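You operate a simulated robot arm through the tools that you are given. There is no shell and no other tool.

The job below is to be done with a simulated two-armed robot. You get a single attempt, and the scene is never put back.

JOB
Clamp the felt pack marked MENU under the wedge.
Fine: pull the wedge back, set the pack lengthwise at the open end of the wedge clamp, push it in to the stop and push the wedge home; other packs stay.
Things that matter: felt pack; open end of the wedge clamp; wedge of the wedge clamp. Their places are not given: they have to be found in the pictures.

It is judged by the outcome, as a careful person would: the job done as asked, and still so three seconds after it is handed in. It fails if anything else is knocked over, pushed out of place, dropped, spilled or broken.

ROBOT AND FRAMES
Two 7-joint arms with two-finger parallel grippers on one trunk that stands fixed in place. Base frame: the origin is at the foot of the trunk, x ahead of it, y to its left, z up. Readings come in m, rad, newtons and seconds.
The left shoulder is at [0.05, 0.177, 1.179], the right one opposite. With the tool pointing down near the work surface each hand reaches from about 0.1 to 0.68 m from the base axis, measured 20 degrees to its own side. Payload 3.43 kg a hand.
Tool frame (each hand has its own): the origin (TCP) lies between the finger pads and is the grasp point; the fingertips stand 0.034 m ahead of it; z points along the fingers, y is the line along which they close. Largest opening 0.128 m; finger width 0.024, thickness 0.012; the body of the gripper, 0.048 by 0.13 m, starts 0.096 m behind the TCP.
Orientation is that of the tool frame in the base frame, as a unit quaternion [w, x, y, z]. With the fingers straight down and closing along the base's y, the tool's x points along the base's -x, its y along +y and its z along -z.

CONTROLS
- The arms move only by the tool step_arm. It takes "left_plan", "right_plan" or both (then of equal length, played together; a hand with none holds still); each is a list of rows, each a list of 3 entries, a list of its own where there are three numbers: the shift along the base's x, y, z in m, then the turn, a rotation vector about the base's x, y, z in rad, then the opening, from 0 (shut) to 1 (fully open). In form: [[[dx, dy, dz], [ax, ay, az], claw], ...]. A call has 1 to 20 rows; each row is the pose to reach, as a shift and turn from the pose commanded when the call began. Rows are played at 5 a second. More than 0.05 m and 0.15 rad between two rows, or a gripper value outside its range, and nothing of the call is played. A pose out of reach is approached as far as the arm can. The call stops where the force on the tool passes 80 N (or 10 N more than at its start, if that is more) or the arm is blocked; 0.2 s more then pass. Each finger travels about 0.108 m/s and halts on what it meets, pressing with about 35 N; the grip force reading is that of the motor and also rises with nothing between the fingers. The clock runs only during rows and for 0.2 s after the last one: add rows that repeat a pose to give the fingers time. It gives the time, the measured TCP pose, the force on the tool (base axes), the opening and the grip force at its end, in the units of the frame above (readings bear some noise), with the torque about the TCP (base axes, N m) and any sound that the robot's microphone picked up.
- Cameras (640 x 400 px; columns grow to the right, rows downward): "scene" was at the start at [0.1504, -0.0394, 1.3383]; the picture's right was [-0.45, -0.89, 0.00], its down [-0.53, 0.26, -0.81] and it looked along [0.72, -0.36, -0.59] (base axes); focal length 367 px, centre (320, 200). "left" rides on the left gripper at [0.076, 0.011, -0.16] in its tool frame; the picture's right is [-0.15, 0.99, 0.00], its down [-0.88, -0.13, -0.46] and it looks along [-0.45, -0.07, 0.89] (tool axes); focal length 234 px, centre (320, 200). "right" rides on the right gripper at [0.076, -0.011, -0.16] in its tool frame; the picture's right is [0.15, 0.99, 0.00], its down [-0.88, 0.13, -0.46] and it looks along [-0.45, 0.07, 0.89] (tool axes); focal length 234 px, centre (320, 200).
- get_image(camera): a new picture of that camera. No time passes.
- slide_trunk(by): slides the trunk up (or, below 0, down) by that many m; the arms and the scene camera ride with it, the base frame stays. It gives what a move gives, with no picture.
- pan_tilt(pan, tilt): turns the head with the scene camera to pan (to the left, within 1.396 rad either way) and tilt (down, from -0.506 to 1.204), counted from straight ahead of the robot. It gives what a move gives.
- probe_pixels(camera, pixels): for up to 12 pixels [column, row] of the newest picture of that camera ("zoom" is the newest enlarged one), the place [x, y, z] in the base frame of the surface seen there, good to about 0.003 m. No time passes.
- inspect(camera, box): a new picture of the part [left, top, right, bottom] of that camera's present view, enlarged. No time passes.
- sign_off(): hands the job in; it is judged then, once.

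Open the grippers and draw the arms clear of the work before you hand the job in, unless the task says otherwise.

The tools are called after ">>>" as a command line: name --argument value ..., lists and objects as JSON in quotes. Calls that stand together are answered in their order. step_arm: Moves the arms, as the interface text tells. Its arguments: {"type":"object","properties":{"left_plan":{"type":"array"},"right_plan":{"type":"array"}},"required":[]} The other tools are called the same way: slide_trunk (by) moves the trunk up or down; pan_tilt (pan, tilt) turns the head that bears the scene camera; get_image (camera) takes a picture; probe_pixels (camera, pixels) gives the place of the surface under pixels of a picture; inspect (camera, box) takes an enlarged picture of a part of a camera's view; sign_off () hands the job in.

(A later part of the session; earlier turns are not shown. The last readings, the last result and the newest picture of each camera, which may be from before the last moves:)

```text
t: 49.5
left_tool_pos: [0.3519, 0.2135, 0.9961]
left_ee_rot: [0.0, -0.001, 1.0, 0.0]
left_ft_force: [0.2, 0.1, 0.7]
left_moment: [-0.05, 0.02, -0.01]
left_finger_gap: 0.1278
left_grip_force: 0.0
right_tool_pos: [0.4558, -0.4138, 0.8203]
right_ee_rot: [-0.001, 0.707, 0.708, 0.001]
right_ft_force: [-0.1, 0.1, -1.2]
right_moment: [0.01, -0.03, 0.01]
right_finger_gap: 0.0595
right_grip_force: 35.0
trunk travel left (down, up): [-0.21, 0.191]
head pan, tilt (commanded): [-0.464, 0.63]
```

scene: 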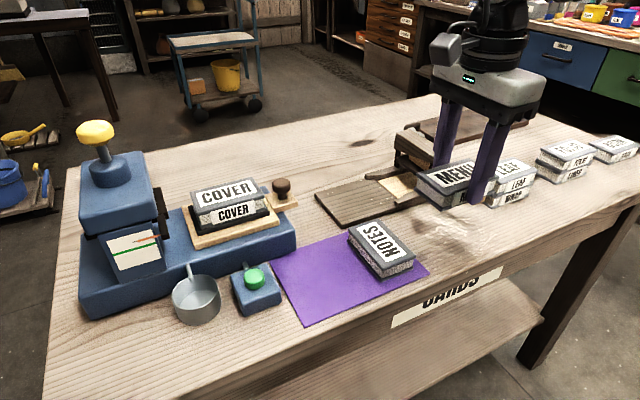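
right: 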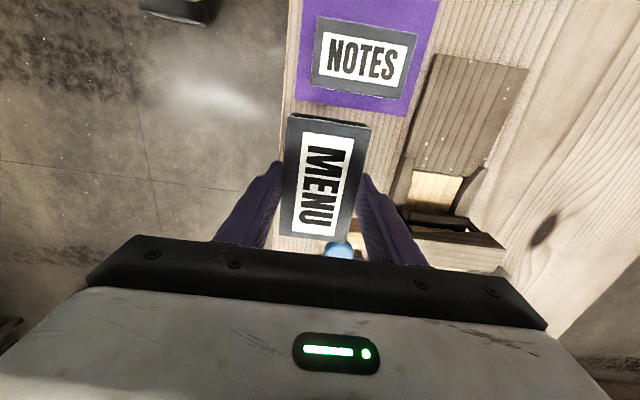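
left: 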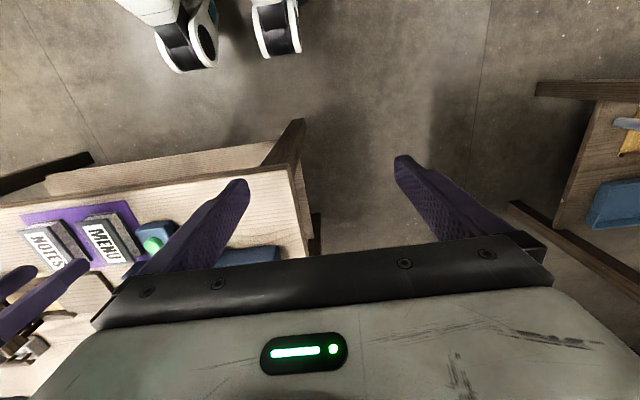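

No contact force yet (-1.2 N), so I go another 2 mm down.

>>> step_arm --right_plan '[[[0, 0, -0.001], [0, 0, 0], 0.35], [[0, 0, -0.002], [0, 0, 0], 0.35]]'

>>> inspect --camera "scene" --box '[400, 200, 500, 280]'

```text
t: 50.1
left_tool_pos: [0.3514, 0.2123, 0.9947]
left_ee_rot: [0.0, -0.001, 1.0, 0.0]
left_ft_force: [-0.3, -0.4, 0.2]
left_moment: [0.03, -0.03, 0.02]
left_finger_gap: 0.1281
left_grip_force: 0.1
right_tool_pos: [0.4553, -0.4137, 0.8183]
right_ee_rot: [-0.001, 0.707, 0.708, 0.0]
right_ft_force: [0.6, 0.7, -1.8]
right_moment: [0.01, 0.0, -0.01]
right_finger_gap: 0.0593
right_grip_force: 34.8
trunk travel left (down, up): [-0.21, 0.191]
head pan, tilt (commanded): [-0.464, 0.63]
```

```text
5.00 times, centred on (450, 240) of scene
```

zoom: 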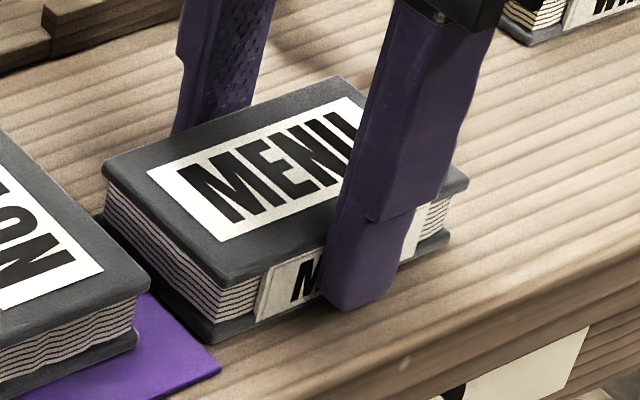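

Still only the pack's weight (-1.8 N) is felt. I go down 2 mm more.

>>> step_arm --right_plan '[[[0, 0, -0.001], [0, 0, 0], 0.35], [[0, 0, -0.002], [0, 0, 0], 0.35]]'

```text
t: 50.7
left_tool_pos: [0.3503, 0.2147, 0.9956]
left_ee_rot: [-0.001, -0.001, 1.0, -0.001]
left_ft_force: [-0.5, 1.0, -0.1]
left_moment: [0.01, -0.02, 0.02]
left_finger_gap: 0.1284
left_grip_force: 0.0
right_tool_pos: [0.4562, -0.4144, 0.818]
right_ee_rot: [0.001, 0.706, 0.708, 0.0]
right_ft_force: [-1.6, -5.8, 8.9]
right_moment: [0.35, 0.33, 0.21]
right_finger_gap: 0.0593
right_grip_force: 34.7
trunk travel left (down, up): [-0.21, 0.191]
head pan, tilt (commanded): [-0.464, 0.63]
```

Contact is made (+8.9 N). I open the fingers to release the pack and rise straight up.

>>> step_arm --right_plan '[[[0, 0, 0.001], [0, 0, 0], 0.45], [[0, 0, 0.001], [0, 0, 0], 0.6], [[0, 0, 0.001], [0, 0, 0], 0.62], [[0, 0, 0.03], [0, 0, 0], 0.62], [[0, 0, 0.07], [0, 0, 0], 0.62], [[0, 0, 0.11], [0, 0, 0], 0.62]]'

>>> get_image --camera "scene"

>>> get_image --camera "right"

```text
t: 52.1
left_tool_pos: [0.3505, 0.2145, 0.9948]
left_ee_rot: [0.0, -0.001, 1.0, 0.0]
left_ft_force: [0.1, 0.1, -0.9]
left_moment: [0.0, 0.01, -0.03]
left_finger_gap: 0.1277
left_grip_force: 0.0
right_tool_pos: [0.4547, -0.4166, 0.9262]
right_ee_rot: [0.0, 0.706, 0.708, 0.0]
right_ft_force: [0.1, 0.0, 1.2]
right_moment: [0.02, -0.04, 0.01]
right_finger_gap: 0.0793
right_grip_force: 0.1
trunk travel left (down, up): [-0.21, 0.191]
head pan, tilt (commanded): [-0.464, 0.63]
```

```text
taken
```

scene: 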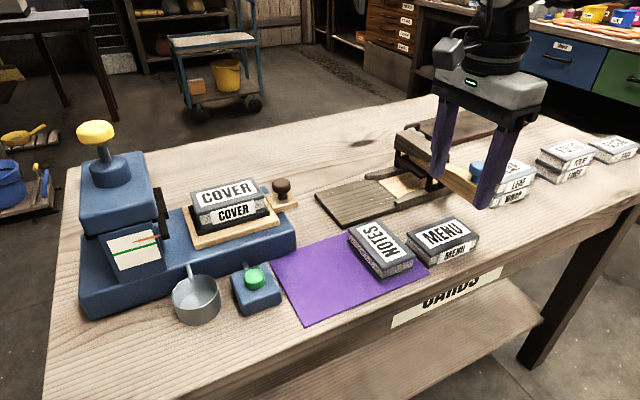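

```text
taken
```

right: 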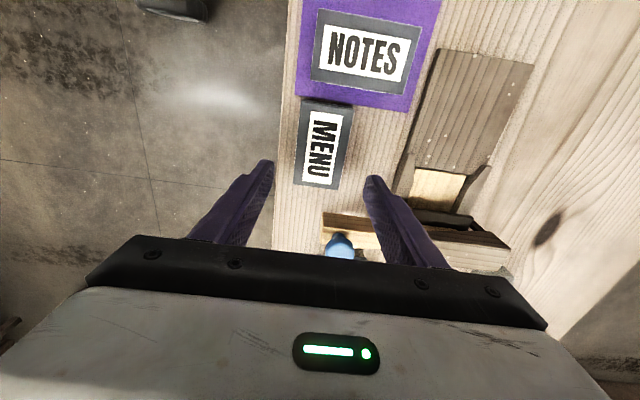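

MENU lies on the table turned lengthwise along y. I zoom in to measure its exact position and the gap to NOTES and the wedge.

>>> inspect --camera "right" --box '[270, 60, 450, 260]'

```text
2.00 times, centred on (360, 160) of right
```

zoom: 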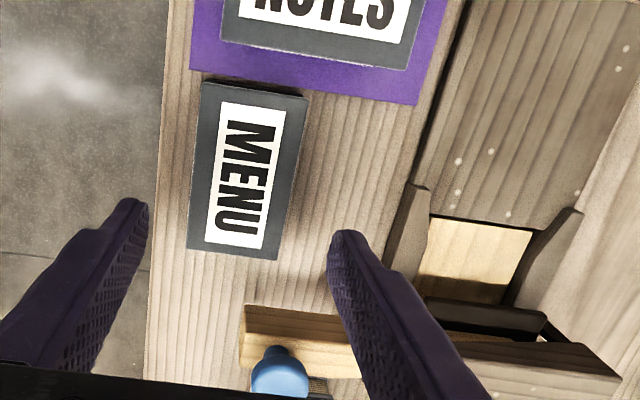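

>>> probe_pixels --camera "zoom" --pixels '[[205, 85], [305, 98], [275, 257], [192, 246], [250, 170], [225, 40], [405, 65], [250, 95], [195, 70], [415, 103], [245, 310], [280, 275]]'

>>> inspect --camera "scene" --box '[380, 190, 500, 290]'

```text
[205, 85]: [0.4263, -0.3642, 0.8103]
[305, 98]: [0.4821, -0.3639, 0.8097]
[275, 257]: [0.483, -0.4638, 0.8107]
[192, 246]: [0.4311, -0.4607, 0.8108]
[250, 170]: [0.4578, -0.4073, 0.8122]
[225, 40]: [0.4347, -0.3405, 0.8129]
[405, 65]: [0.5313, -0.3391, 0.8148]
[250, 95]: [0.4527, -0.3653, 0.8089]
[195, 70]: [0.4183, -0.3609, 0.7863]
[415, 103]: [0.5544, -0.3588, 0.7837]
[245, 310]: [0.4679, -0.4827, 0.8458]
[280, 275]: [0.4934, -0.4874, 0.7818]
```

```text
4.00 times, centred on (440, 240) of scene
```

zoom: 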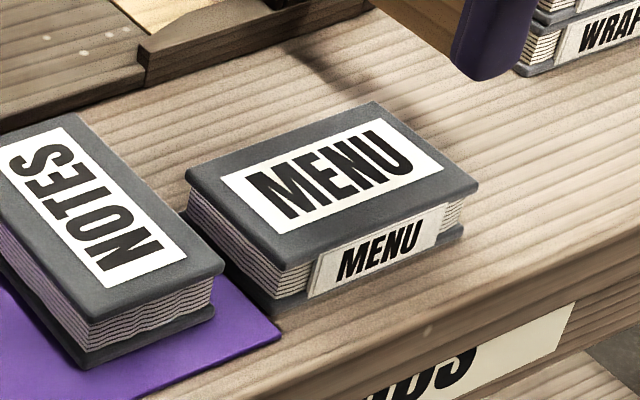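

MENU now spans x 0.427–0.483, y -0.364 to -0.462; NOTES ends at y≈-0.340, so a finger fits between. I rise, turn back to zero yaw, and prepare the opening for the end grip.

>>> step_arm --right_plan '[[[0, 0, 0.04], [0, 0, 0.05], 0.7], [[0, 0, 0.05], [0, 0, 0.19], 0.845], [[0, 0, 0.05], [0, 0, 0.33], 0.845], [[0, 0, 0.05], [0, 0, 0.47], 0.845], [[0, 0, 0.05], [0, 0, 0.61], 0.845], [[0, 0, 0.05], [0, 0, 0.75], 0.845], [[0, 0, 0.05], [0, 0, 0.89], 0.845], [[0, 0, 0.05], [0, 0, 1.03], 0.845], [[0, 0, 0.05], [0, 0, 1.17], 0.845], [[0, 0, 0.05], [0, 0, 1.31], 0.845], [[0, 0, 0.05], [0, 0, 1.45], 0.845], [[-0.005, 0.003, 0.05], [0, 0, 1.5708], 0.845]]'

>>> step_arm --right_plan '[[[0, 0, 0], [0, -0.115, 0], 0.845], [[0, 0, 0], [0, -0.23, 0], 0.845], [[-0.004, 0, -0.02], [0, -0.345, 0], 0.845], [[-0.004, 0, -0.05], [0, -0.345, 0], 0.845], [[-0.004, 0, -0.05], [0, -0.345, 0], 0.845]]'

>>> get_image --camera "right"

>>> get_image --camera "scene"

```text
t: 54.7
left_tool_pos: [0.3523, 0.2131, 0.995]
left_ee_rot: [0.0, -0.002, 1.0, 0.0]
left_ft_force: [0.5, 0.1, -0.9]
left_moment: [0.02, 0.02, -0.03]
left_finger_gap: 0.1281
left_grip_force: 0.1
right_tool_pos: [0.4518, -0.4104, 0.9772]
right_ee_rot: [-0.001, -0.003, 1.0, 0.0]
right_ft_force: [0.0, 0.5, 0.7]
right_moment: [0.01, -0.04, -0.01]
right_finger_gap: 0.1083
right_grip_force: 0.0
trunk travel left (down, up): [-0.21, 0.191]
head pan, tilt (commanded): [-0.464, 0.63]
```

```text
t: 55.9
left_tool_pos: [0.351, 0.2133, 0.9949]
left_ee_rot: [0.0, -0.001, 1.0, 0.0]
left_ft_force: [0.8, 0.2, 0.0]
left_moment: [0.0, -0.02, -0.01]
left_finger_gap: 0.1282
left_grip_force: 0.0
right_tool_pos: [0.4462, -0.4115, 0.9261]
right_ee_rot: [0.172, -0.002, 0.985, -0.001]
right_ft_force: [-0.4, -0.3, 0.9]
right_moment: [0.0, -0.04, 0.03]
right_finger_gap: 0.1084
right_grip_force: 0.0
trunk travel left (down, up): [-0.21, 0.191]
head pan, tilt (commanded): [-0.464, 0.63]
```

```text
taken
```

right: 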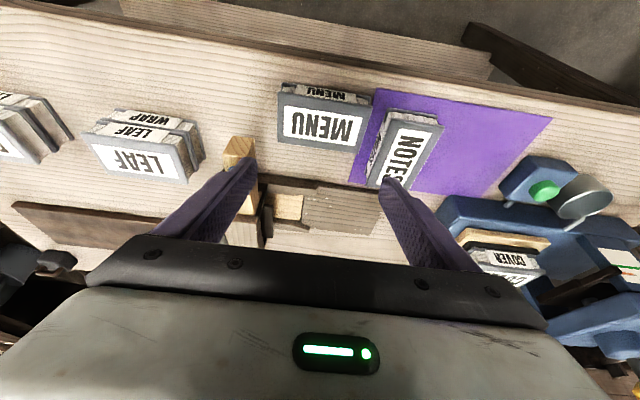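

```text
taken
```

scene: 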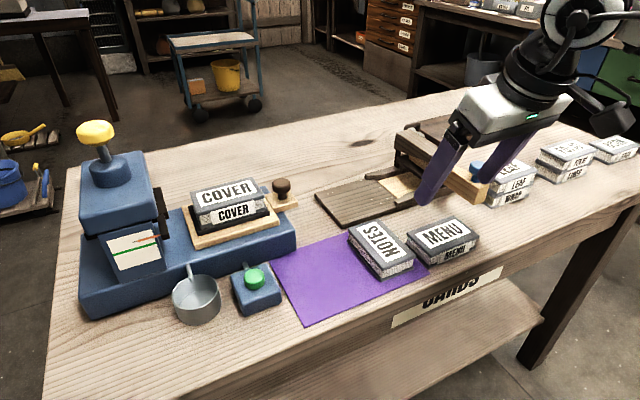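

The hand is at (0.446,-0.412,0.926) with forward tilt. I back off in x and descend along the finger axis, stopping just above the pack's top to check finger clearances.

>>> step_arm --right_plan '[[[-0.02, 0, 0], [0, 0, 0], 0.845], [[-0.037, 0, 0], [0, 0, 0], 0.845], [[-0.023, 0, -0.04], [0, 0, 0], 0.845], [[-0.012, 0, -0.07], [0, 0, 0], 0.845], [[-0.012, 0, -0.07], [0, 0, 0], 0.845]]'

>>> inspect --camera "right" --box '[160, 20, 480, 220]'

>>> inspect --camera "scene" --box '[360, 170, 520, 290]'

```text
t: 57.1
left_tool_pos: [0.3516, 0.2136, 0.9956]
left_ee_rot: [0.0, 0.0, 1.0, 0.0]
left_ft_force: [-0.3, -0.3, -0.3]
left_moment: [0.0, 0.0, 0.03]
left_finger_gap: 0.1283
left_grip_force: 0.0
right_tool_pos: [0.4342, -0.4114, 0.8575]
right_ee_rot: [0.171, 0.0, 0.985, -0.001]
right_ft_force: [0.4, 0.8, 0.0]
right_moment: [-0.04, -0.01, -0.01]
right_finger_gap: 0.1083
right_grip_force: 0.2
trunk travel left (down, up): [-0.21, 0.191]
head pan, tilt (commanded): [-0.464, 0.63]
```

```text
2.00 times, centred on (320, 120) of right
```

zoom: 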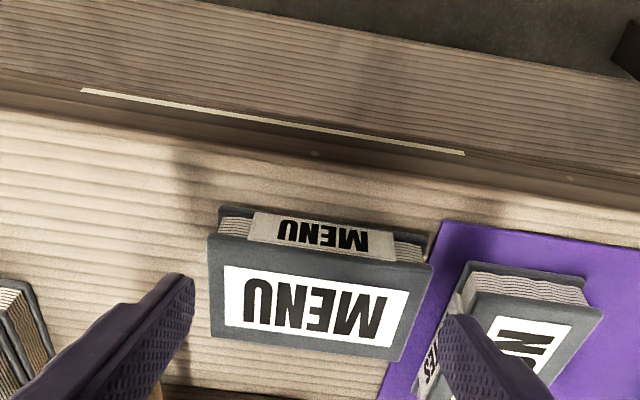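

```text
3.33 times, centred on (440, 230) of scene
```

zoom: 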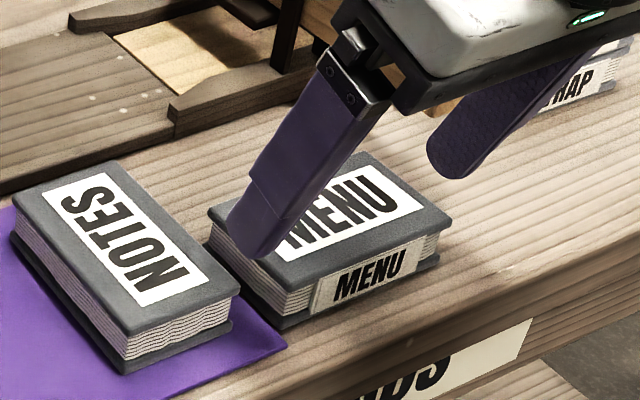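

I probe the fingertips' real positions against the pack and NOTES edges in the right-hand picture.

>>> inspect --camera "right" --box '[160, 20, 480, 220]'

>>> probe_pixels --camera "zoom" --pixels '[[452, 322], [475, 322], [190, 285], [175, 285], [212, 240], [210, 330], [430, 265], [400, 355], [470, 290], [450, 300], [430, 345], [183, 310]]'

```text
2.00 times, centred on (320, 120) of right
```

zoom: 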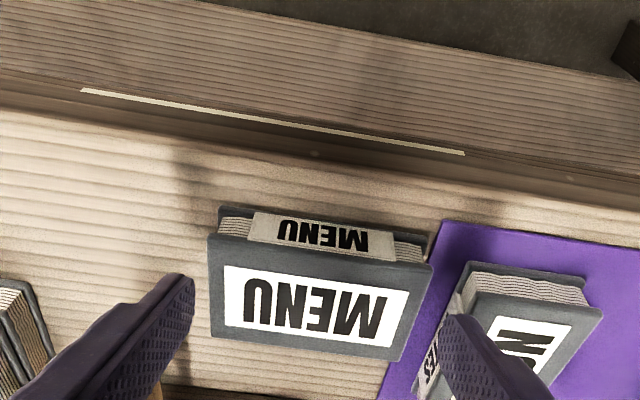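

```text
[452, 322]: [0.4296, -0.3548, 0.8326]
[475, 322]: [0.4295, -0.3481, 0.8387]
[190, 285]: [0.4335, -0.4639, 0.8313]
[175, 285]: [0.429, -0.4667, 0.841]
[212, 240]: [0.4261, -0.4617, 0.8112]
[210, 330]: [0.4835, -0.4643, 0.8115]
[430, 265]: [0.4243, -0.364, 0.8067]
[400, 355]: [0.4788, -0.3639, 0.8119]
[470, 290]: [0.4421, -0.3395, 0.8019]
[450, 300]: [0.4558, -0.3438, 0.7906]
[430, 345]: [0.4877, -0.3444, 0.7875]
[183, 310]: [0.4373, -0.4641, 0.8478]
```

The +y finger's inner face is at y≈-0.355 and the -y one at ≈-0.464, while the pack spans -0.364 to -0.4625 and NOTES' lower cover reaches -0.344. I shift 3.5 mm toward -y and narrow the opening slightly, then check again.

>>> step_arm --right_plan '[[[0, -0.0035, 0], [0, 0, 0], 0.82], [[0, -0.0035, -0.002], [0, 0, 0], 0.82], [[0, -0.0035, -0.002], [0, 0, 0], 0.82]]'

>>> inspect --camera "right" --box '[160, 20, 480, 220]'

>>> probe_pixels --camera "zoom" --pixels '[[448, 322], [452, 330], [470, 322], [190, 285], [192, 295], [185, 310], [212, 240], [430, 265], [440, 335], [460, 295]]'

```text
t: 57.9
left_tool_pos: [0.3522, 0.2133, 0.997]
left_ee_rot: [0.0, 0.0, 1.0, 0.0]
left_ft_force: [-0.8, 1.1, 0.0]
left_moment: [0.01, 0.01, 0.03]
left_finger_gap: 0.128
left_grip_force: 0.1
right_tool_pos: [0.4337, -0.4146, 0.8557]
right_ee_rot: [0.171, -0.001, 0.985, -0.001]
right_ft_force: [0.0, -0.6, 0.1]
right_moment: [0.05, 0.04, -0.03]
right_finger_gap: 0.105
right_grip_force: 0.0
trunk travel left (down, up): [-0.21, 0.191]
head pan, tilt (commanded): [-0.464, 0.63]
```

```text
2.00 times, centred on (320, 120) of right
```

zoom: 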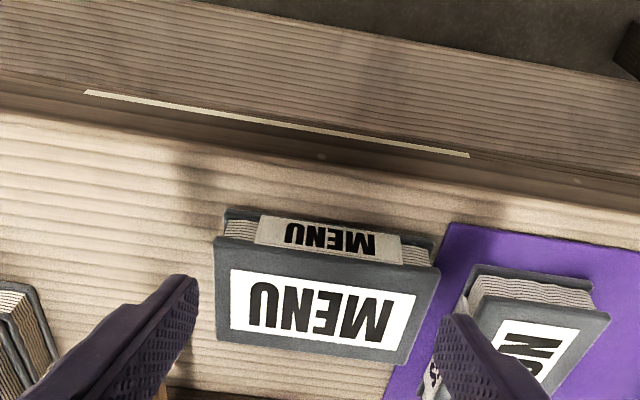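

```text
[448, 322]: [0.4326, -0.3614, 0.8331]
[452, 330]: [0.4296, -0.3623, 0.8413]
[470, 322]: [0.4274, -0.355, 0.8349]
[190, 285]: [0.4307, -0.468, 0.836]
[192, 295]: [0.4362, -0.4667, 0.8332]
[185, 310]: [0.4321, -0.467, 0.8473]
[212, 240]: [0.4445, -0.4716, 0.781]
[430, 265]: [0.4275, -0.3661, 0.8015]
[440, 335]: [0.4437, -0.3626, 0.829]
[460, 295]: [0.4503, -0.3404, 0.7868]
```

Now the finger faces are at about -0.362 and -0.467, a few mm outside both ends, and clear of NOTES. I descend along the finger axis to grip height in small steps.

>>> step_arm --right_plan '[[[0.003, 0.001, -0.009], [0, 0, 0], 0.82], [[0.006, 0.001, -0.018], [0, 0, 0], 0.82], [[0.009, 0.001, -0.026], [0, 0, 0], 0.82], [[0.0115, 0.001, -0.0325], [0, 0, 0], 0.82]]'

>>> inspect --camera "right" --box '[160, 20, 480, 220]'

>>> inspect --camera "scene" --box '[360, 170, 520, 290]'

```text
t: 58.9
left_tool_pos: [0.352, 0.2135, 0.997]
left_ee_rot: [0.0, -0.001, 1.0, 0.0]
left_ft_force: [-0.1, 0.4, -0.2]
left_moment: [-0.01, -0.02, -0.03]
left_finger_gap: 0.1281
left_grip_force: 0.0
right_tool_pos: [0.4459, -0.4138, 0.8229]
right_ee_rot: [0.171, 0.0, 0.985, -0.001]
right_ft_force: [0.4, 0.1, -0.5]
right_moment: [-0.03, 0.02, 0.0]
right_finger_gap: 0.1051
right_grip_force: 0.0
trunk travel left (down, up): [-0.21, 0.191]
head pan, tilt (commanded): [-0.464, 0.63]
```

```text
2.00 times, centred on (320, 120) of right
```

zoom: 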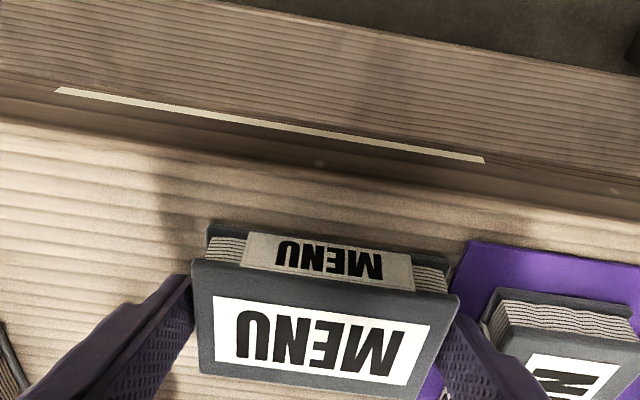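

```text
3.33 times, centred on (440, 230) of scene
```

zoom: 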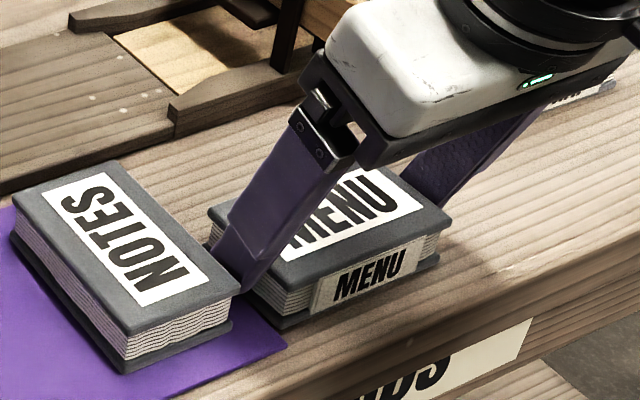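

No contact on the way down and NOTES is untouched. I close the fingers on MENU's two ends.

>>> step_arm --right_plan '[[[0, 0, 0], [0, 0, 0], 0.77], [[0, 0, 0], [0, 0, 0], 0.68], [[0, 0, 0], [0, 0, 0], 0.65]]'

>>> inspect --camera "right" --box '[160, 20, 480, 220]'

```text
t: 59.7
left_tool_pos: [0.3512, 0.214, 0.9959]
left_ee_rot: [0.0, -0.001, 1.0, 0.001]
left_ft_force: [0.3, -0.4, 0.5]
left_moment: [-0.02, 0.01, -0.01]
left_finger_gap: 0.1281
left_grip_force: 0.1
right_tool_pos: [0.4457, -0.413, 0.8228]
right_ee_rot: [0.171, -0.002, 0.985, 0.0]
right_ft_force: [-0.2, -1.0, 0.2]
right_moment: [-0.01, -0.07, -0.06]
right_finger_gap: 0.0993
right_grip_force: 34.9
trunk travel left (down, up): [-0.21, 0.191]
head pan, tilt (commanded): [-0.464, 0.63]
```

```text
2.00 times, centred on (320, 120) of right
```

zoom: 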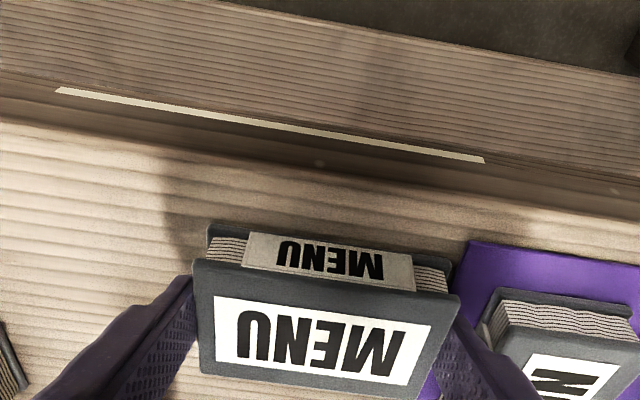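

MENU is gripped by its ends (gap 0.0993, 35 N). I lift it straight up and carry it above the apron.

>>> step_arm --right_plan '[[[0, 0, 0.015], [0, 0, 0], 0.65], [[0, 0, 0.05], [0, 0, 0], 0.65], [[0, 0, 0.09], [0, 0, 0], 0.65], [[0, 0, 0.125], [0, 0, 0], 0.65], [[0.03, 0.015, 0.125], [0, 0, 0], 0.65], [[0.06, 0.03, 0.125], [0, 0, 0], 0.65], [[0.09, 0.045, 0.125], [0, 0, 0], 0.65], [[0.12, 0.06, 0.125], [0, 0, 0], 0.65], [[0.15, 0.066, 0.12], [0, 0, 0], 0.65], [[0.163, 0.066, 0.1], [0, 0, 0], 0.65], [[0.163, 0.066, 0.09], [0, 0, 0], 0.65]]'

>>> get_image --camera "right"

>>> get_image --camera "scene"

```text
t: 62.1
left_tool_pos: [0.3519, 0.2136, 0.9963]
left_ee_rot: [0.0, -0.001, 1.0, -0.001]
left_ft_force: [0.5, -0.8, 0.1]
left_moment: [-0.02, 0.0, 0.03]
left_finger_gap: 0.1281
left_grip_force: 0.1
right_tool_pos: [0.6112, -0.3478, 0.9127]
right_ee_rot: [0.171, -0.001, 0.985, -0.001]
right_ft_force: [0.0, 1.0, -1.4]
right_moment: [0.04, 0.02, -0.01]
right_finger_gap: 0.099
right_grip_force: 34.7
trunk travel left (down, up): [-0.21, 0.191]
head pan, tilt (commanded): [-0.464, 0.63]
```

```text
taken
```

right: 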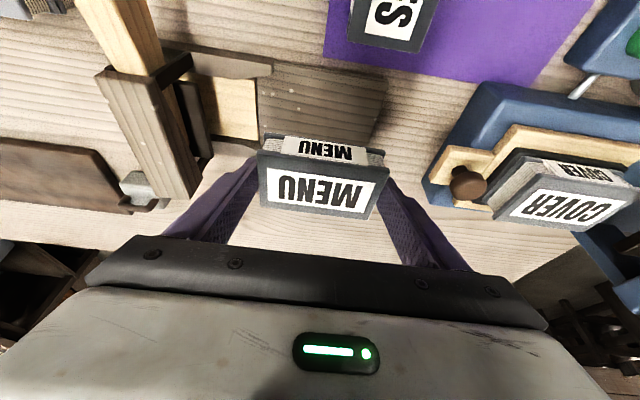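

```text
taken
```

scene: 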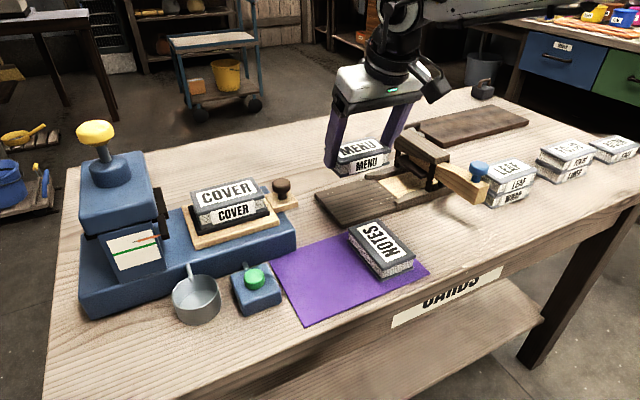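

MENU is held level over the apron. I measure the pack's position against the apron in a zoomed scene view before lowering.

>>> inspect --camera "scene" --box '[310, 110, 470, 230]'

>>> inspect --camera "right" --box '[200, 40, 440, 240]'

>>> probe_pixels --camera "zoom" --pixels '[[120, 255], [475, 300], [450, 355], [130, 335], [130, 215], [480, 260], [300, 300], [385, 60], [150, 230], [300, 220]]'

```text
3.33 times, centred on (390, 170) of scene
```

zoom: 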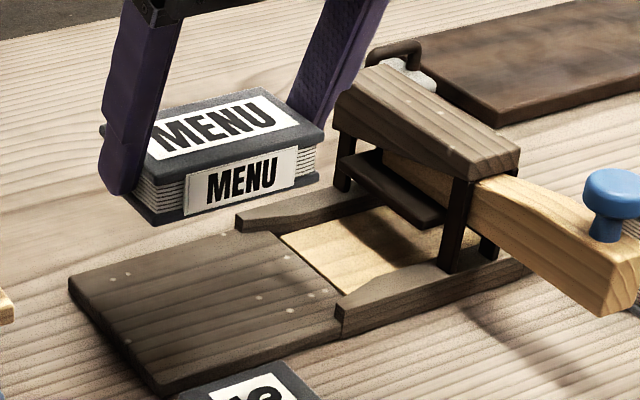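

```text
2.00 times, centred on (320, 140) of right
```

zoom: 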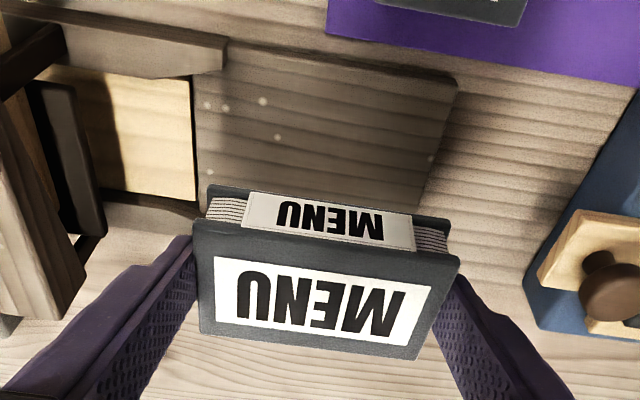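

```text
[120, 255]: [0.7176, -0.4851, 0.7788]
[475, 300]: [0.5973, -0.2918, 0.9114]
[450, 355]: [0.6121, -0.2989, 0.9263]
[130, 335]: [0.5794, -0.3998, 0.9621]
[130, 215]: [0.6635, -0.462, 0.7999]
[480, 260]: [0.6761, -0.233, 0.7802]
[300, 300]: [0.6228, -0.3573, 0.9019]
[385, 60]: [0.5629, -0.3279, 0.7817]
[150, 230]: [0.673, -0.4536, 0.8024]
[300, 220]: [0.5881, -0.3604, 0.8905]
```

>>> probe_pixels --camera "zoom" --pixels '[[196, 225], [458, 262], [410, 355], [205, 328], [330, 240], [300, 345], [210, 195], [448, 222], [330, 235], [195, 280], [440, 300], [320, 200]]'

```text
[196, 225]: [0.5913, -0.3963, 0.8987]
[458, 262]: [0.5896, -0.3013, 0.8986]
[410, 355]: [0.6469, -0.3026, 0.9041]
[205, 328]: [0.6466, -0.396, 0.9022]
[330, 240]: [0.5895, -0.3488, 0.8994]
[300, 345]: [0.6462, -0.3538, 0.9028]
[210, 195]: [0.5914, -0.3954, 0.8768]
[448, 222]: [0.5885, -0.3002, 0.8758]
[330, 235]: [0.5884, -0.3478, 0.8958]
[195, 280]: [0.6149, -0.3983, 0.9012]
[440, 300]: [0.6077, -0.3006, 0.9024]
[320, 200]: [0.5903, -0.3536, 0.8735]
```

The held pack is centred at x≈0.618, y≈-0.348, right over the apron and in line with the channel. I lower it to just above the apron.

>>> step_arm --right_plan '[[[0, 0, -0.03], [0, 0, 0], 0.65], [[0, 0, -0.055], [0, 0, 0], 0.65], [[0, 0, -0.068], [0, 0, 0], 0.65], [[0, 0, -0.073], [0, 0, 0], 0.65]]'

>>> inspect --camera "scene" --box '[310, 110, 470, 230]'

```text
t: 63.1
left_tool_pos: [0.3529, 0.2127, 0.996]
left_ee_rot: [-0.001, -0.001, 1.0, 0.0]
left_ft_force: [0.3, 0.3, -0.4]
left_moment: [-0.02, 0.0, -0.01]
left_finger_gap: 0.1279
left_grip_force: 0.1
right_tool_pos: [0.61, -0.347, 0.8387]
right_ee_rot: [0.171, -0.001, 0.985, -0.001]
right_ft_force: [0.9, 0.0, -1.0]
right_moment: [0.02, 0.0, 0.02]
right_finger_gap: 0.0989
right_grip_force: 35.2
trunk travel left (down, up): [-0.21, 0.191]
head pan, tilt (commanded): [-0.464, 0.63]
```

```text
3.33 times, centred on (390, 170) of scene
```

zoom: 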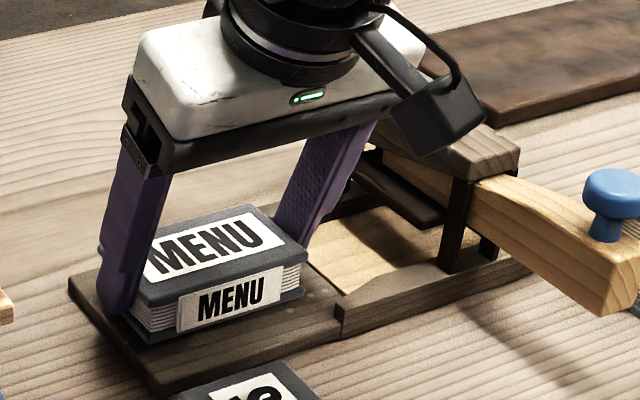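

The pack is almost down on the apron. Before going on I probe how high the black box on the wrist at zoom (440,110) stands, since it will pass near the bridge in the later push.

>>> probe_pixels --camera "zoom" --pixels '[[410, 140], [425, 155], [450, 110], [480, 115], [365, 50], [180, 160], [350, 130], [180, 100]]'

>>> step_arm --right_plan '[[[0, 0, -0.001], [0, 0, 0], 0.65], [[0, 0, -0.002], [0, 0, 0], 0.65]]'

```text
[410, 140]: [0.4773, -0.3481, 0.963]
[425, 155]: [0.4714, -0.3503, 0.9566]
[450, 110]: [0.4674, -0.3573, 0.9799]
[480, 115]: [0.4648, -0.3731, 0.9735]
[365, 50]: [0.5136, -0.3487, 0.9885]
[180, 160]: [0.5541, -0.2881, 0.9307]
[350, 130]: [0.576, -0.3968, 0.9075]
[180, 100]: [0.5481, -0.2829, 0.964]
```

```text
t: 63.7
left_tool_pos: [0.3522, 0.214, 0.9958]
left_ee_rot: [0.0, -0.001, 1.0, 0.0]
left_ft_force: [-0.1, 0.3, 0.3]
left_moment: [-0.02, -0.01, 0.01]
left_finger_gap: 0.1279
left_grip_force: 0.1
right_tool_pos: [0.6094, -0.3465, 0.8376]
right_ee_rot: [0.171, 0.0, 0.985, -0.001]
right_ft_force: [0.5, 0.0, -1.0]
right_moment: [0.01, 0.0, 0.01]
right_finger_gap: 0.0992
right_grip_force: 35.1
trunk travel left (down, up): [-0.21, 0.191]
head pan, tilt (commanded): [-0.464, 0.63]
```

The wrist box is at z≥0.955, safely above the bridge and knob. Still no contact, so I lower further in 1 mm steps.

>>> step_arm --right_plan '[[[0, 0, -0.001], [0, 0, 0], 0.65], [[0, 0, -0.002], [0, 0, 0], 0.65]]'

>>> step_arm --right_plan '[[[0, 0, -0.001], [0, 0, 0], 0.65], [[0, 0, -0.002], [0, 0, 0], 0.65]]'

```text
t: 64.3
left_tool_pos: [0.3526, 0.2131, 0.9958]
left_ee_rot: [0.0, 0.0, 1.0, -0.001]
left_ft_force: [0.2, 0.1, -0.5]
left_moment: [0.01, 0.01, 0.02]
left_finger_gap: 0.1279
left_grip_force: 0.1
right_tool_pos: [0.6088, -0.3464, 0.8353]
right_ee_rot: [0.172, -0.001, 0.985, 0.0]
right_ft_force: [-0.1, 0.4, -0.4]
right_moment: [0.03, 0.0, 0.01]
right_finger_gap: 0.0994
right_grip_force: 35.2
trunk travel left (down, up): [-0.21, 0.191]
head pan, tilt (commanded): [-0.464, 0.63]
```

```text
t: 64.9
left_tool_pos: [0.3509, 0.2142, 0.996]
left_ee_rot: [0.0, -0.001, 1.0, 0.0]
left_ft_force: [0.1, -0.1, 0.2]
left_moment: [-0.02, -0.03, -0.03]
left_finger_gap: 0.1279
left_grip_force: 0.1
right_tool_pos: [0.6089, -0.3457, 0.8343]
right_ee_rot: [0.172, -0.002, 0.985, -0.001]
right_ft_force: [-2.7, -1.9, 4.1]
right_moment: [0.22, 0.15, 0.1]
right_finger_gap: 0.0994
right_grip_force: 35.2
trunk travel left (down, up): [-0.21, 0.191]
head pan, tilt (commanded): [-0.464, 0.63]
```

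Contact begins (+4.1 N). I press one more millimetre so the pack lies flat and then release it.

>>> step_arm --right_plan '[[[0, 0, -0.001], [0, 0, 0], 0.65], [[0, 0, -0.001], [0, 0, 0], 0.72], [[0, 0, -0.0005], [0, 0, 0], 0.82], [[0, 0, -0.0005], [0, 0, 0], 0.86]]'

>>> inspect --camera "scene" --box '[310, 110, 470, 230]'

>>> inspect --camera "right" --box '[160, 20, 480, 240]'

```text
t: 65.9
left_tool_pos: [0.3497, 0.2132, 0.9968]
left_ee_rot: [0.001, -0.001, 1.0, 0.0]
left_ft_force: [-0.3, 0.4, 0.2]
left_moment: [0.01, 0.02, 0.0]
left_finger_gap: 0.1279
left_grip_force: 0.0
right_tool_pos: [0.6075, -0.3476, 0.8328]
right_ee_rot: [0.17, -0.002, 0.985, -0.001]
right_ft_force: [0.2, 0.1, -0.2]
right_moment: [0.01, 0.02, 0.03]
right_finger_gap: 0.1099
right_grip_force: 0.0
trunk travel left (down, up): [-0.21, 0.191]
head pan, tilt (commanded): [-0.464, 0.63]
```

```text
3.33 times, centred on (390, 170) of scene
```

zoom: 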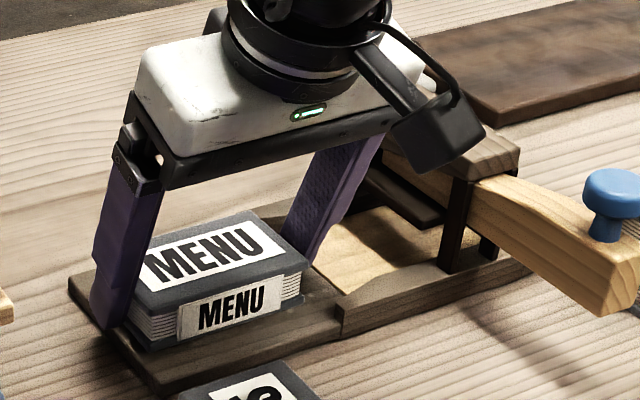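

```text
1.82 times, centred on (320, 130) of right
```

zoom: 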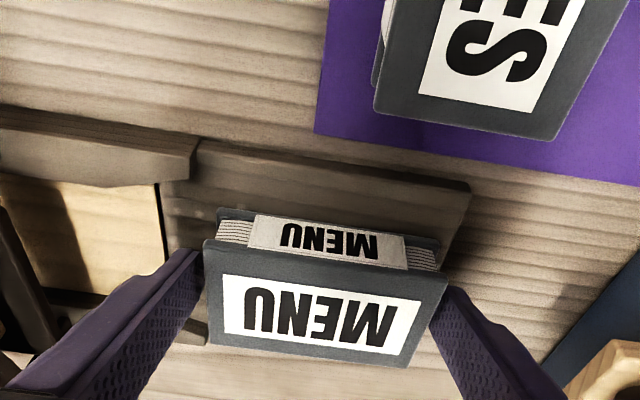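

MENU lies on the apron, released. I withdraw the hand upward along the finger axis, then shut the fingers for pushing.

>>> step_arm --right_plan '[[[-0.005, 0, 0.014], [0, 0, 0], 0.86], [[-0.015, 0, 0.042], [0, 0, 0], 0.86], [[-0.03, 0, 0.085], [0, 0, 0], 0.7], [[-0.03, 0.03, 0.085], [0, 0, 0], 0.3], [[-0.02, 0.065, 0.085], [0, 0, 0], 0.0], [[-0.01, 0.085, 0.075], [0, 0, 0], 0.0], [[0.0, 0.085, 0.075], [0, 0, 0], 0.0]]'

>>> get_image --camera "right"

>>> inspect --camera "scene" --box '[290, 110, 490, 250]'

```text
t: 67.5
left_tool_pos: [0.3506, 0.2132, 0.9964]
left_ee_rot: [0.0, -0.001, 1.0, 0.0]
left_ft_force: [-0.5, -0.8, -0.4]
left_moment: [0.0, 0.0, 0.02]
left_finger_gap: 0.1283
left_grip_force: 0.0
right_tool_pos: [0.6091, -0.2634, 0.9054]
right_ee_rot: [0.171, 0.0, 0.985, 0.0]
right_ft_force: [0.0, 0.2, 0.0]
right_moment: [0.0, -0.03, -0.02]
right_finger_gap: 0.0002
right_grip_force: 33.4
trunk travel left (down, up): [-0.21, 0.191]
head pan, tilt (commanded): [-0.464, 0.63]
```

```text
taken
```

right: 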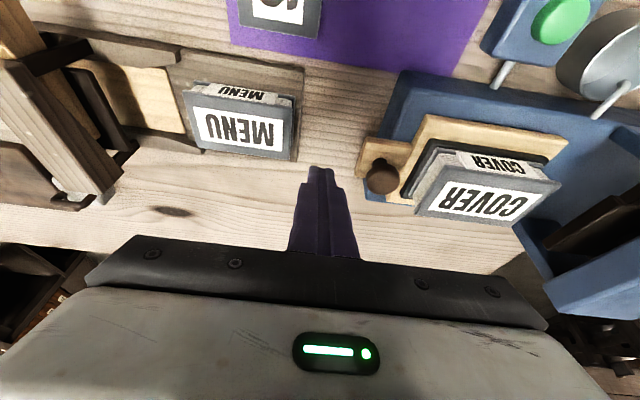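

```text
2.86 times, centred on (390, 180) of scene
```

zoom: 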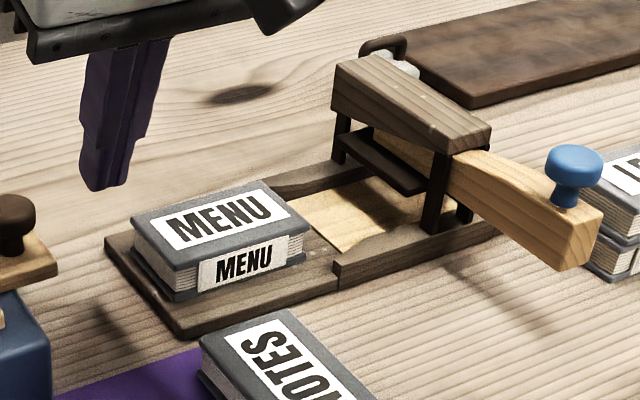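

MENU sits on the apron aligned with the channel. I probe its corners, the plate height, and the dark knob of the COVER tray near the hand.

>>> probe_pixels --camera "zoom" --pixels '[[135, 225], [265, 185], [308, 225], [175, 265], [175, 295], [345, 155], [350, 170], [415, 185], [410, 195], [15, 205], [40, 250], [330, 260]]'

>>> inspect --camera "right" --box '[100, 60, 440, 240]'

```text
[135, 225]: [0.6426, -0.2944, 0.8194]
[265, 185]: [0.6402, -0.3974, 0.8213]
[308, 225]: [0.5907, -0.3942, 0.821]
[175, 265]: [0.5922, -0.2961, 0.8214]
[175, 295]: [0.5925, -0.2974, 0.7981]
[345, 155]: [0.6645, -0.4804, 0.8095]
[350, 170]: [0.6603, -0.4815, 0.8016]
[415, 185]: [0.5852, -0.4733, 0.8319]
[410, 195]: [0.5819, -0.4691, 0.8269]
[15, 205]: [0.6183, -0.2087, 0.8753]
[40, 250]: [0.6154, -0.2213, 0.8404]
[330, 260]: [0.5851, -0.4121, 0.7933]
```

```text
1.88 times, centred on (270, 150) of right
```

zoom: 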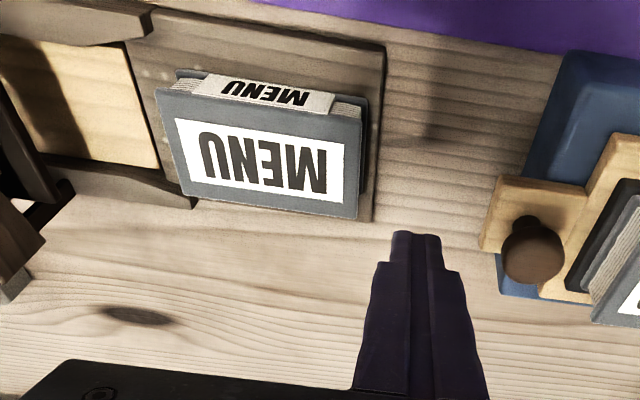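

MENU spans y -0.296 to -0.396 and is square to the channel; the COVER tray edge at y≈-0.228 leaves room. I lower the shut fingers behind its +y end.

>>> step_arm --right_plan '[[[-0.001, -0.004, -0.02], [0, 0, 0], 0], [[-0.001, -0.007, -0.045], [0, 0, 0], 0], [[-0.001, -0.007, -0.062], [0, 0, 0], 0], [[-0.001, -0.007, -0.069], [0, 0, 0], 0]]'

>>> inspect --camera "scene" --box '[290, 110, 490, 250]'

>>> inspect --camera "right" --box '[100, 40, 440, 240]'

```text
t: 68.5
left_tool_pos: [0.3515, 0.2142, 0.9958]
left_ee_rot: [0.0, -0.001, 1.0, 0.0]
left_ft_force: [-0.1, 0.1, 0.7]
left_moment: [-0.01, -0.05, 0.0]
left_finger_gap: 0.1281
left_grip_force: 0.2
right_tool_pos: [0.6095, -0.2699, 0.8372]
right_ee_rot: [0.171, -0.001, 0.985, -0.002]
right_ft_force: [-0.2, -0.4, 0.7]
right_moment: [0.03, -0.01, 0.0]
right_finger_gap: 0.0001
right_grip_force: 33.1
trunk travel left (down, up): [-0.21, 0.191]
head pan, tilt (commanded): [-0.464, 0.63]
```

```text
2.86 times, centred on (390, 180) of scene
```

zoom: 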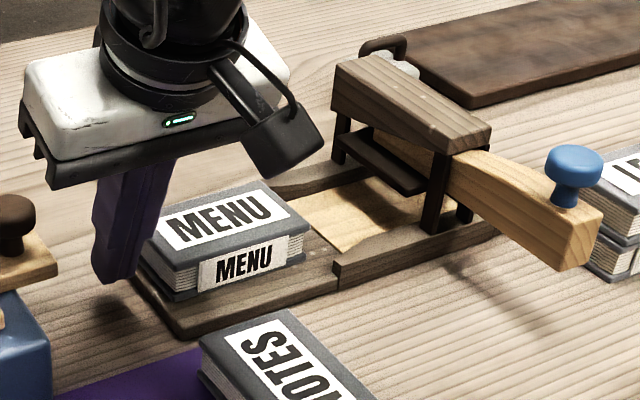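

```text
1.88 times, centred on (270, 140) of right
```

zoom: 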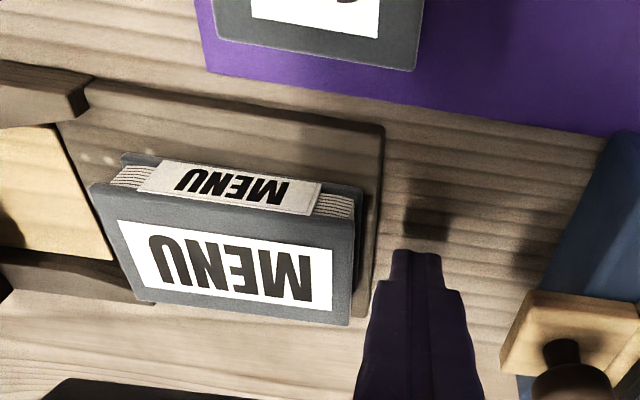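

The shut fingers stand just behind the pack's end. I push along -y slowly for the first 8 cm, into the rails up to the plate's edge.

>>> step_arm --right_plan '[[[0, -0.01, 0], [0, 0, 0], 0], [[0, -0.018, 0], [0, 0, 0], 0], [[0, -0.026, 0], [0, 0, 0], 0], [[0, -0.034, 0], [0, 0, 0], 0], [[0, -0.042, 0], [0, 0, 0], 0], [[0, -0.05, 0], [0, 0, 0], 0], [[0, -0.058, 0], [0, 0, 0], 0], [[0, -0.066, 0], [0, 0, 0], 0], [[0, -0.074, 0], [0, 0, 0], 0]]'

>>> inspect --camera "scene" --box '[290, 110, 490, 250]'

>>> inspect --camera "right" --box '[100, 40, 440, 240]'

```text
t: 70.5
left_tool_pos: [0.3513, 0.2134, 0.996]
left_ee_rot: [0.0, -0.001, 1.0, 0.0]
left_ft_force: [1.3, -0.1, -0.1]
left_moment: [0.04, -0.03, 0.02]
left_finger_gap: 0.128
left_grip_force: 0.0
right_tool_pos: [0.6075, -0.3432, 0.8387]
right_ee_rot: [0.171, -0.001, 0.985, -0.001]
right_ft_force: [0.3, 0.5, -0.8]
right_moment: [0.03, 0.0, 0.0]
right_finger_gap: 0.0
right_grip_force: 33.3
trunk travel left (down, up): [-0.21, 0.191]
head pan, tilt (commanded): [-0.464, 0.63]
```

```text
2.86 times, centred on (390, 180) of scene
```

zoom: 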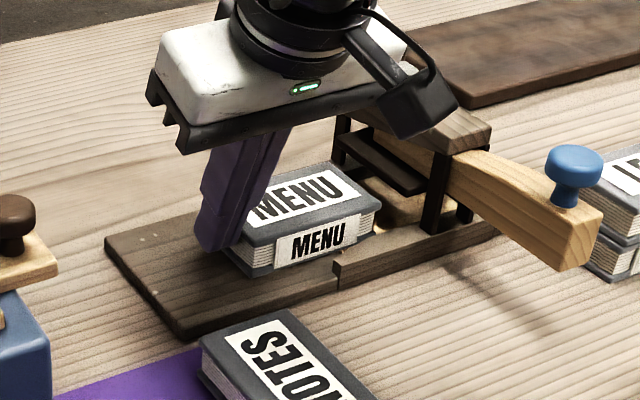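

```text
1.88 times, centred on (270, 140) of right
```

zoom: 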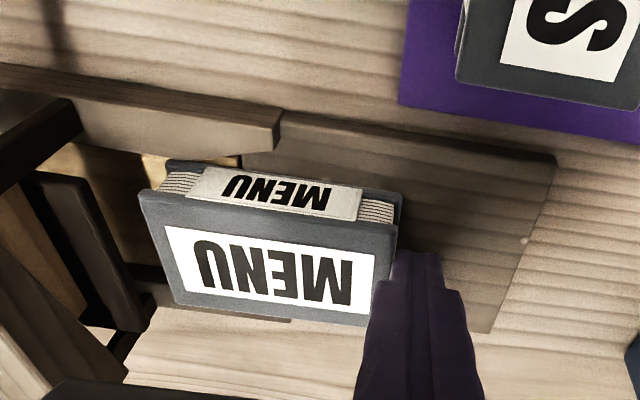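

The pack slides well and has entered between the rails. I probe its corners against the rails and plate before pushing on.

>>> probe_pixels --camera "zoom" --pixels '[[142, 195], [395, 235], [165, 295], [360, 320], [170, 165], [240, 165], [240, 152], [150, 160], [40, 175], [110, 325], [270, 300], [280, 320]]'

>>> inspect --camera "scene" --box '[350, 140, 450, 220]'

```text
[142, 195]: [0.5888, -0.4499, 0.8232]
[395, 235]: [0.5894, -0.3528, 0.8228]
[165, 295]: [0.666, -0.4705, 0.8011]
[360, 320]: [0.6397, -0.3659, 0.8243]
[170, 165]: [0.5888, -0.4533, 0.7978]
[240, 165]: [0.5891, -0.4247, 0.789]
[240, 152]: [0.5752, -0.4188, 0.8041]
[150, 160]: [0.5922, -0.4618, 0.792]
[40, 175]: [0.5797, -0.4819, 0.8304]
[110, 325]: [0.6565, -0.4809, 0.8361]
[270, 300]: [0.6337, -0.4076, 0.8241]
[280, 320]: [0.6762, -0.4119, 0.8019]
```

```text
5.00 times, centred on (400, 180) of scene
```

zoom: 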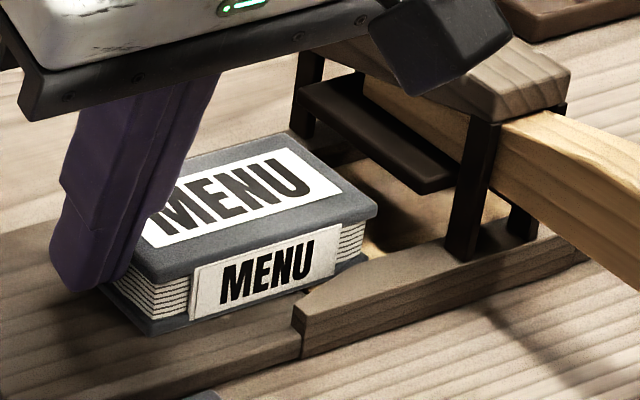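

The pack runs straight (near side x≈0.589) with ~4 mm to each rail, top at 0.823 under the plate's lower edge ≈0.827. I push on 3.5 cm, watching the force as it enters under the plate.

>>> step_arm --right_plan '[[[0, -0.007, 0], [0, 0, 0], 0], [[0, -0.014, 0], [0, 0, 0], 0], [[0, -0.021, 0], [0, 0, 0], 0], [[0, -0.028, 0], [0, 0, 0], 0], [[0, -0.035, 0], [0, 0, 0], 0]]'

>>> inspect --camera "scene" --box '[350, 140, 450, 220]'

>>> inspect --camera "right" --box '[100, 40, 440, 240]'

```text
t: 71.7
left_tool_pos: [0.3519, 0.213, 0.9964]
left_ee_rot: [0.0, -0.001, 1.0, 0.0]
left_ft_force: [0.8, 1.1, 0.3]
left_moment: [0.03, -0.01, 0.0]
left_finger_gap: 0.1282
left_grip_force: 0.1
right_tool_pos: [0.6075, -0.3787, 0.839]
right_ee_rot: [0.171, -0.001, 0.985, -0.001]
right_ft_force: [-0.7, 0.0, 0.4]
right_moment: [0.03, -0.01, -0.01]
right_finger_gap: 0.0003
right_grip_force: 32.8
trunk travel left (down, up): [-0.21, 0.191]
head pan, tilt (commanded): [-0.464, 0.63]
```

```text
5.00 times, centred on (400, 180) of scene
```

zoom: 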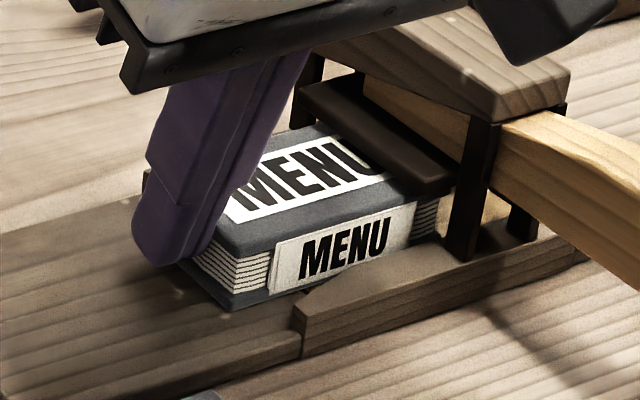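

```text
1.88 times, centred on (270, 140) of right
```

zoom: 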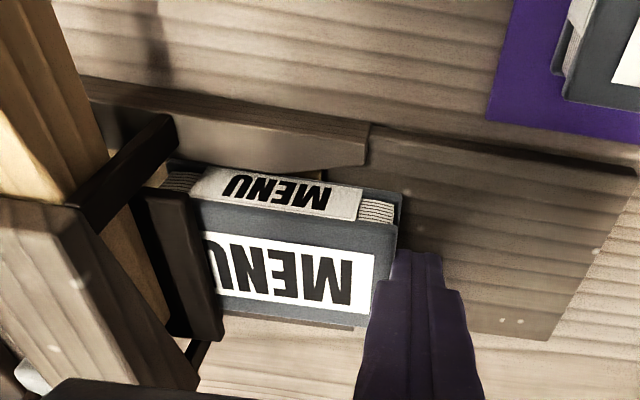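

The pack slides under the plate with no resistance. I keep pushing: about 4 cm remain to the stop, so I go in small steps until resistance is felt.

>>> step_arm --right_plan '[[[0, -0.007, 0], [0, 0, 0], 0], [[0, -0.014, 0], [0, 0, 0], 0], [[0, -0.021, 0], [0, 0, 0], 0], [[0, -0.028, 0], [0, 0, 0], 0], [[0, -0.033, 0], [0, 0, 0], 0], [[0, -0.037, 0], [0, 0, 0], 0]]'

>>> inspect --camera "scene" --box '[350, 140, 450, 220]'

>>> inspect --camera "right" --box '[100, 40, 440, 240]'

```text
t: 73.1
left_tool_pos: [0.3517, 0.2144, 0.9952]
left_ee_rot: [0.0, -0.001, 1.0, 0.0]
left_ft_force: [0.7, -0.3, 0.3]
left_moment: [0.02, -0.01, 0.02]
left_finger_gap: 0.1281
left_grip_force: 0.1
right_tool_pos: [0.6083, -0.4165, 0.8384]
right_ee_rot: [0.171, -0.001, 0.985, 0.0]
right_ft_force: [0.1, 0.4, 0.1]
right_moment: [0.01, 0.0, 0.03]
right_finger_gap: 0.0002
right_grip_force: 32.7
trunk travel left (down, up): [-0.21, 0.191]
head pan, tilt (commanded): [-0.464, 0.63]
```

```text
5.00 times, centred on (400, 180) of scene
```

zoom: 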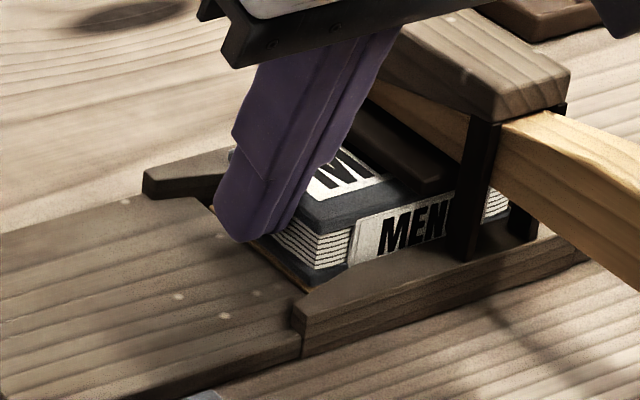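

```text
1.88 times, centred on (270, 140) of right
```

zoom: 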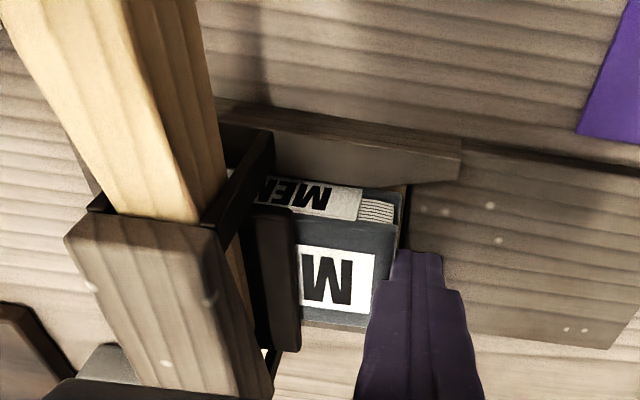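

The pack is nearly all the way in, still with no resistance. I continue in 2 mm steps to find the stop.

>>> step_arm --right_plan '[[[0, -0.002, 0], [0, 0, 0], 0], [[0, -0.004, 0], [0, 0, 0], 0], [[0, -0.005, 0], [0, 0, 0], 0]]'

```text
t: 73.9
left_tool_pos: [0.3511, 0.2135, 0.9957]
left_ee_rot: [0.0, 0.0, 1.0, 0.0]
left_ft_force: [1.0, -0.5, -0.5]
left_moment: [-0.02, -0.01, 0.0]
left_finger_gap: 0.128
left_grip_force: 0.0
right_tool_pos: [0.6097, -0.42, 0.8372]
right_ee_rot: [0.171, -0.001, 0.985, 0.0]
right_ft_force: [0.6, 0.5, -0.6]
right_moment: [0.03, -0.01, -0.01]
right_finger_gap: 0.0
right_grip_force: 32.9
trunk travel left (down, up): [-0.21, 0.191]
head pan, tilt (commanded): [-0.464, 0.63]
```

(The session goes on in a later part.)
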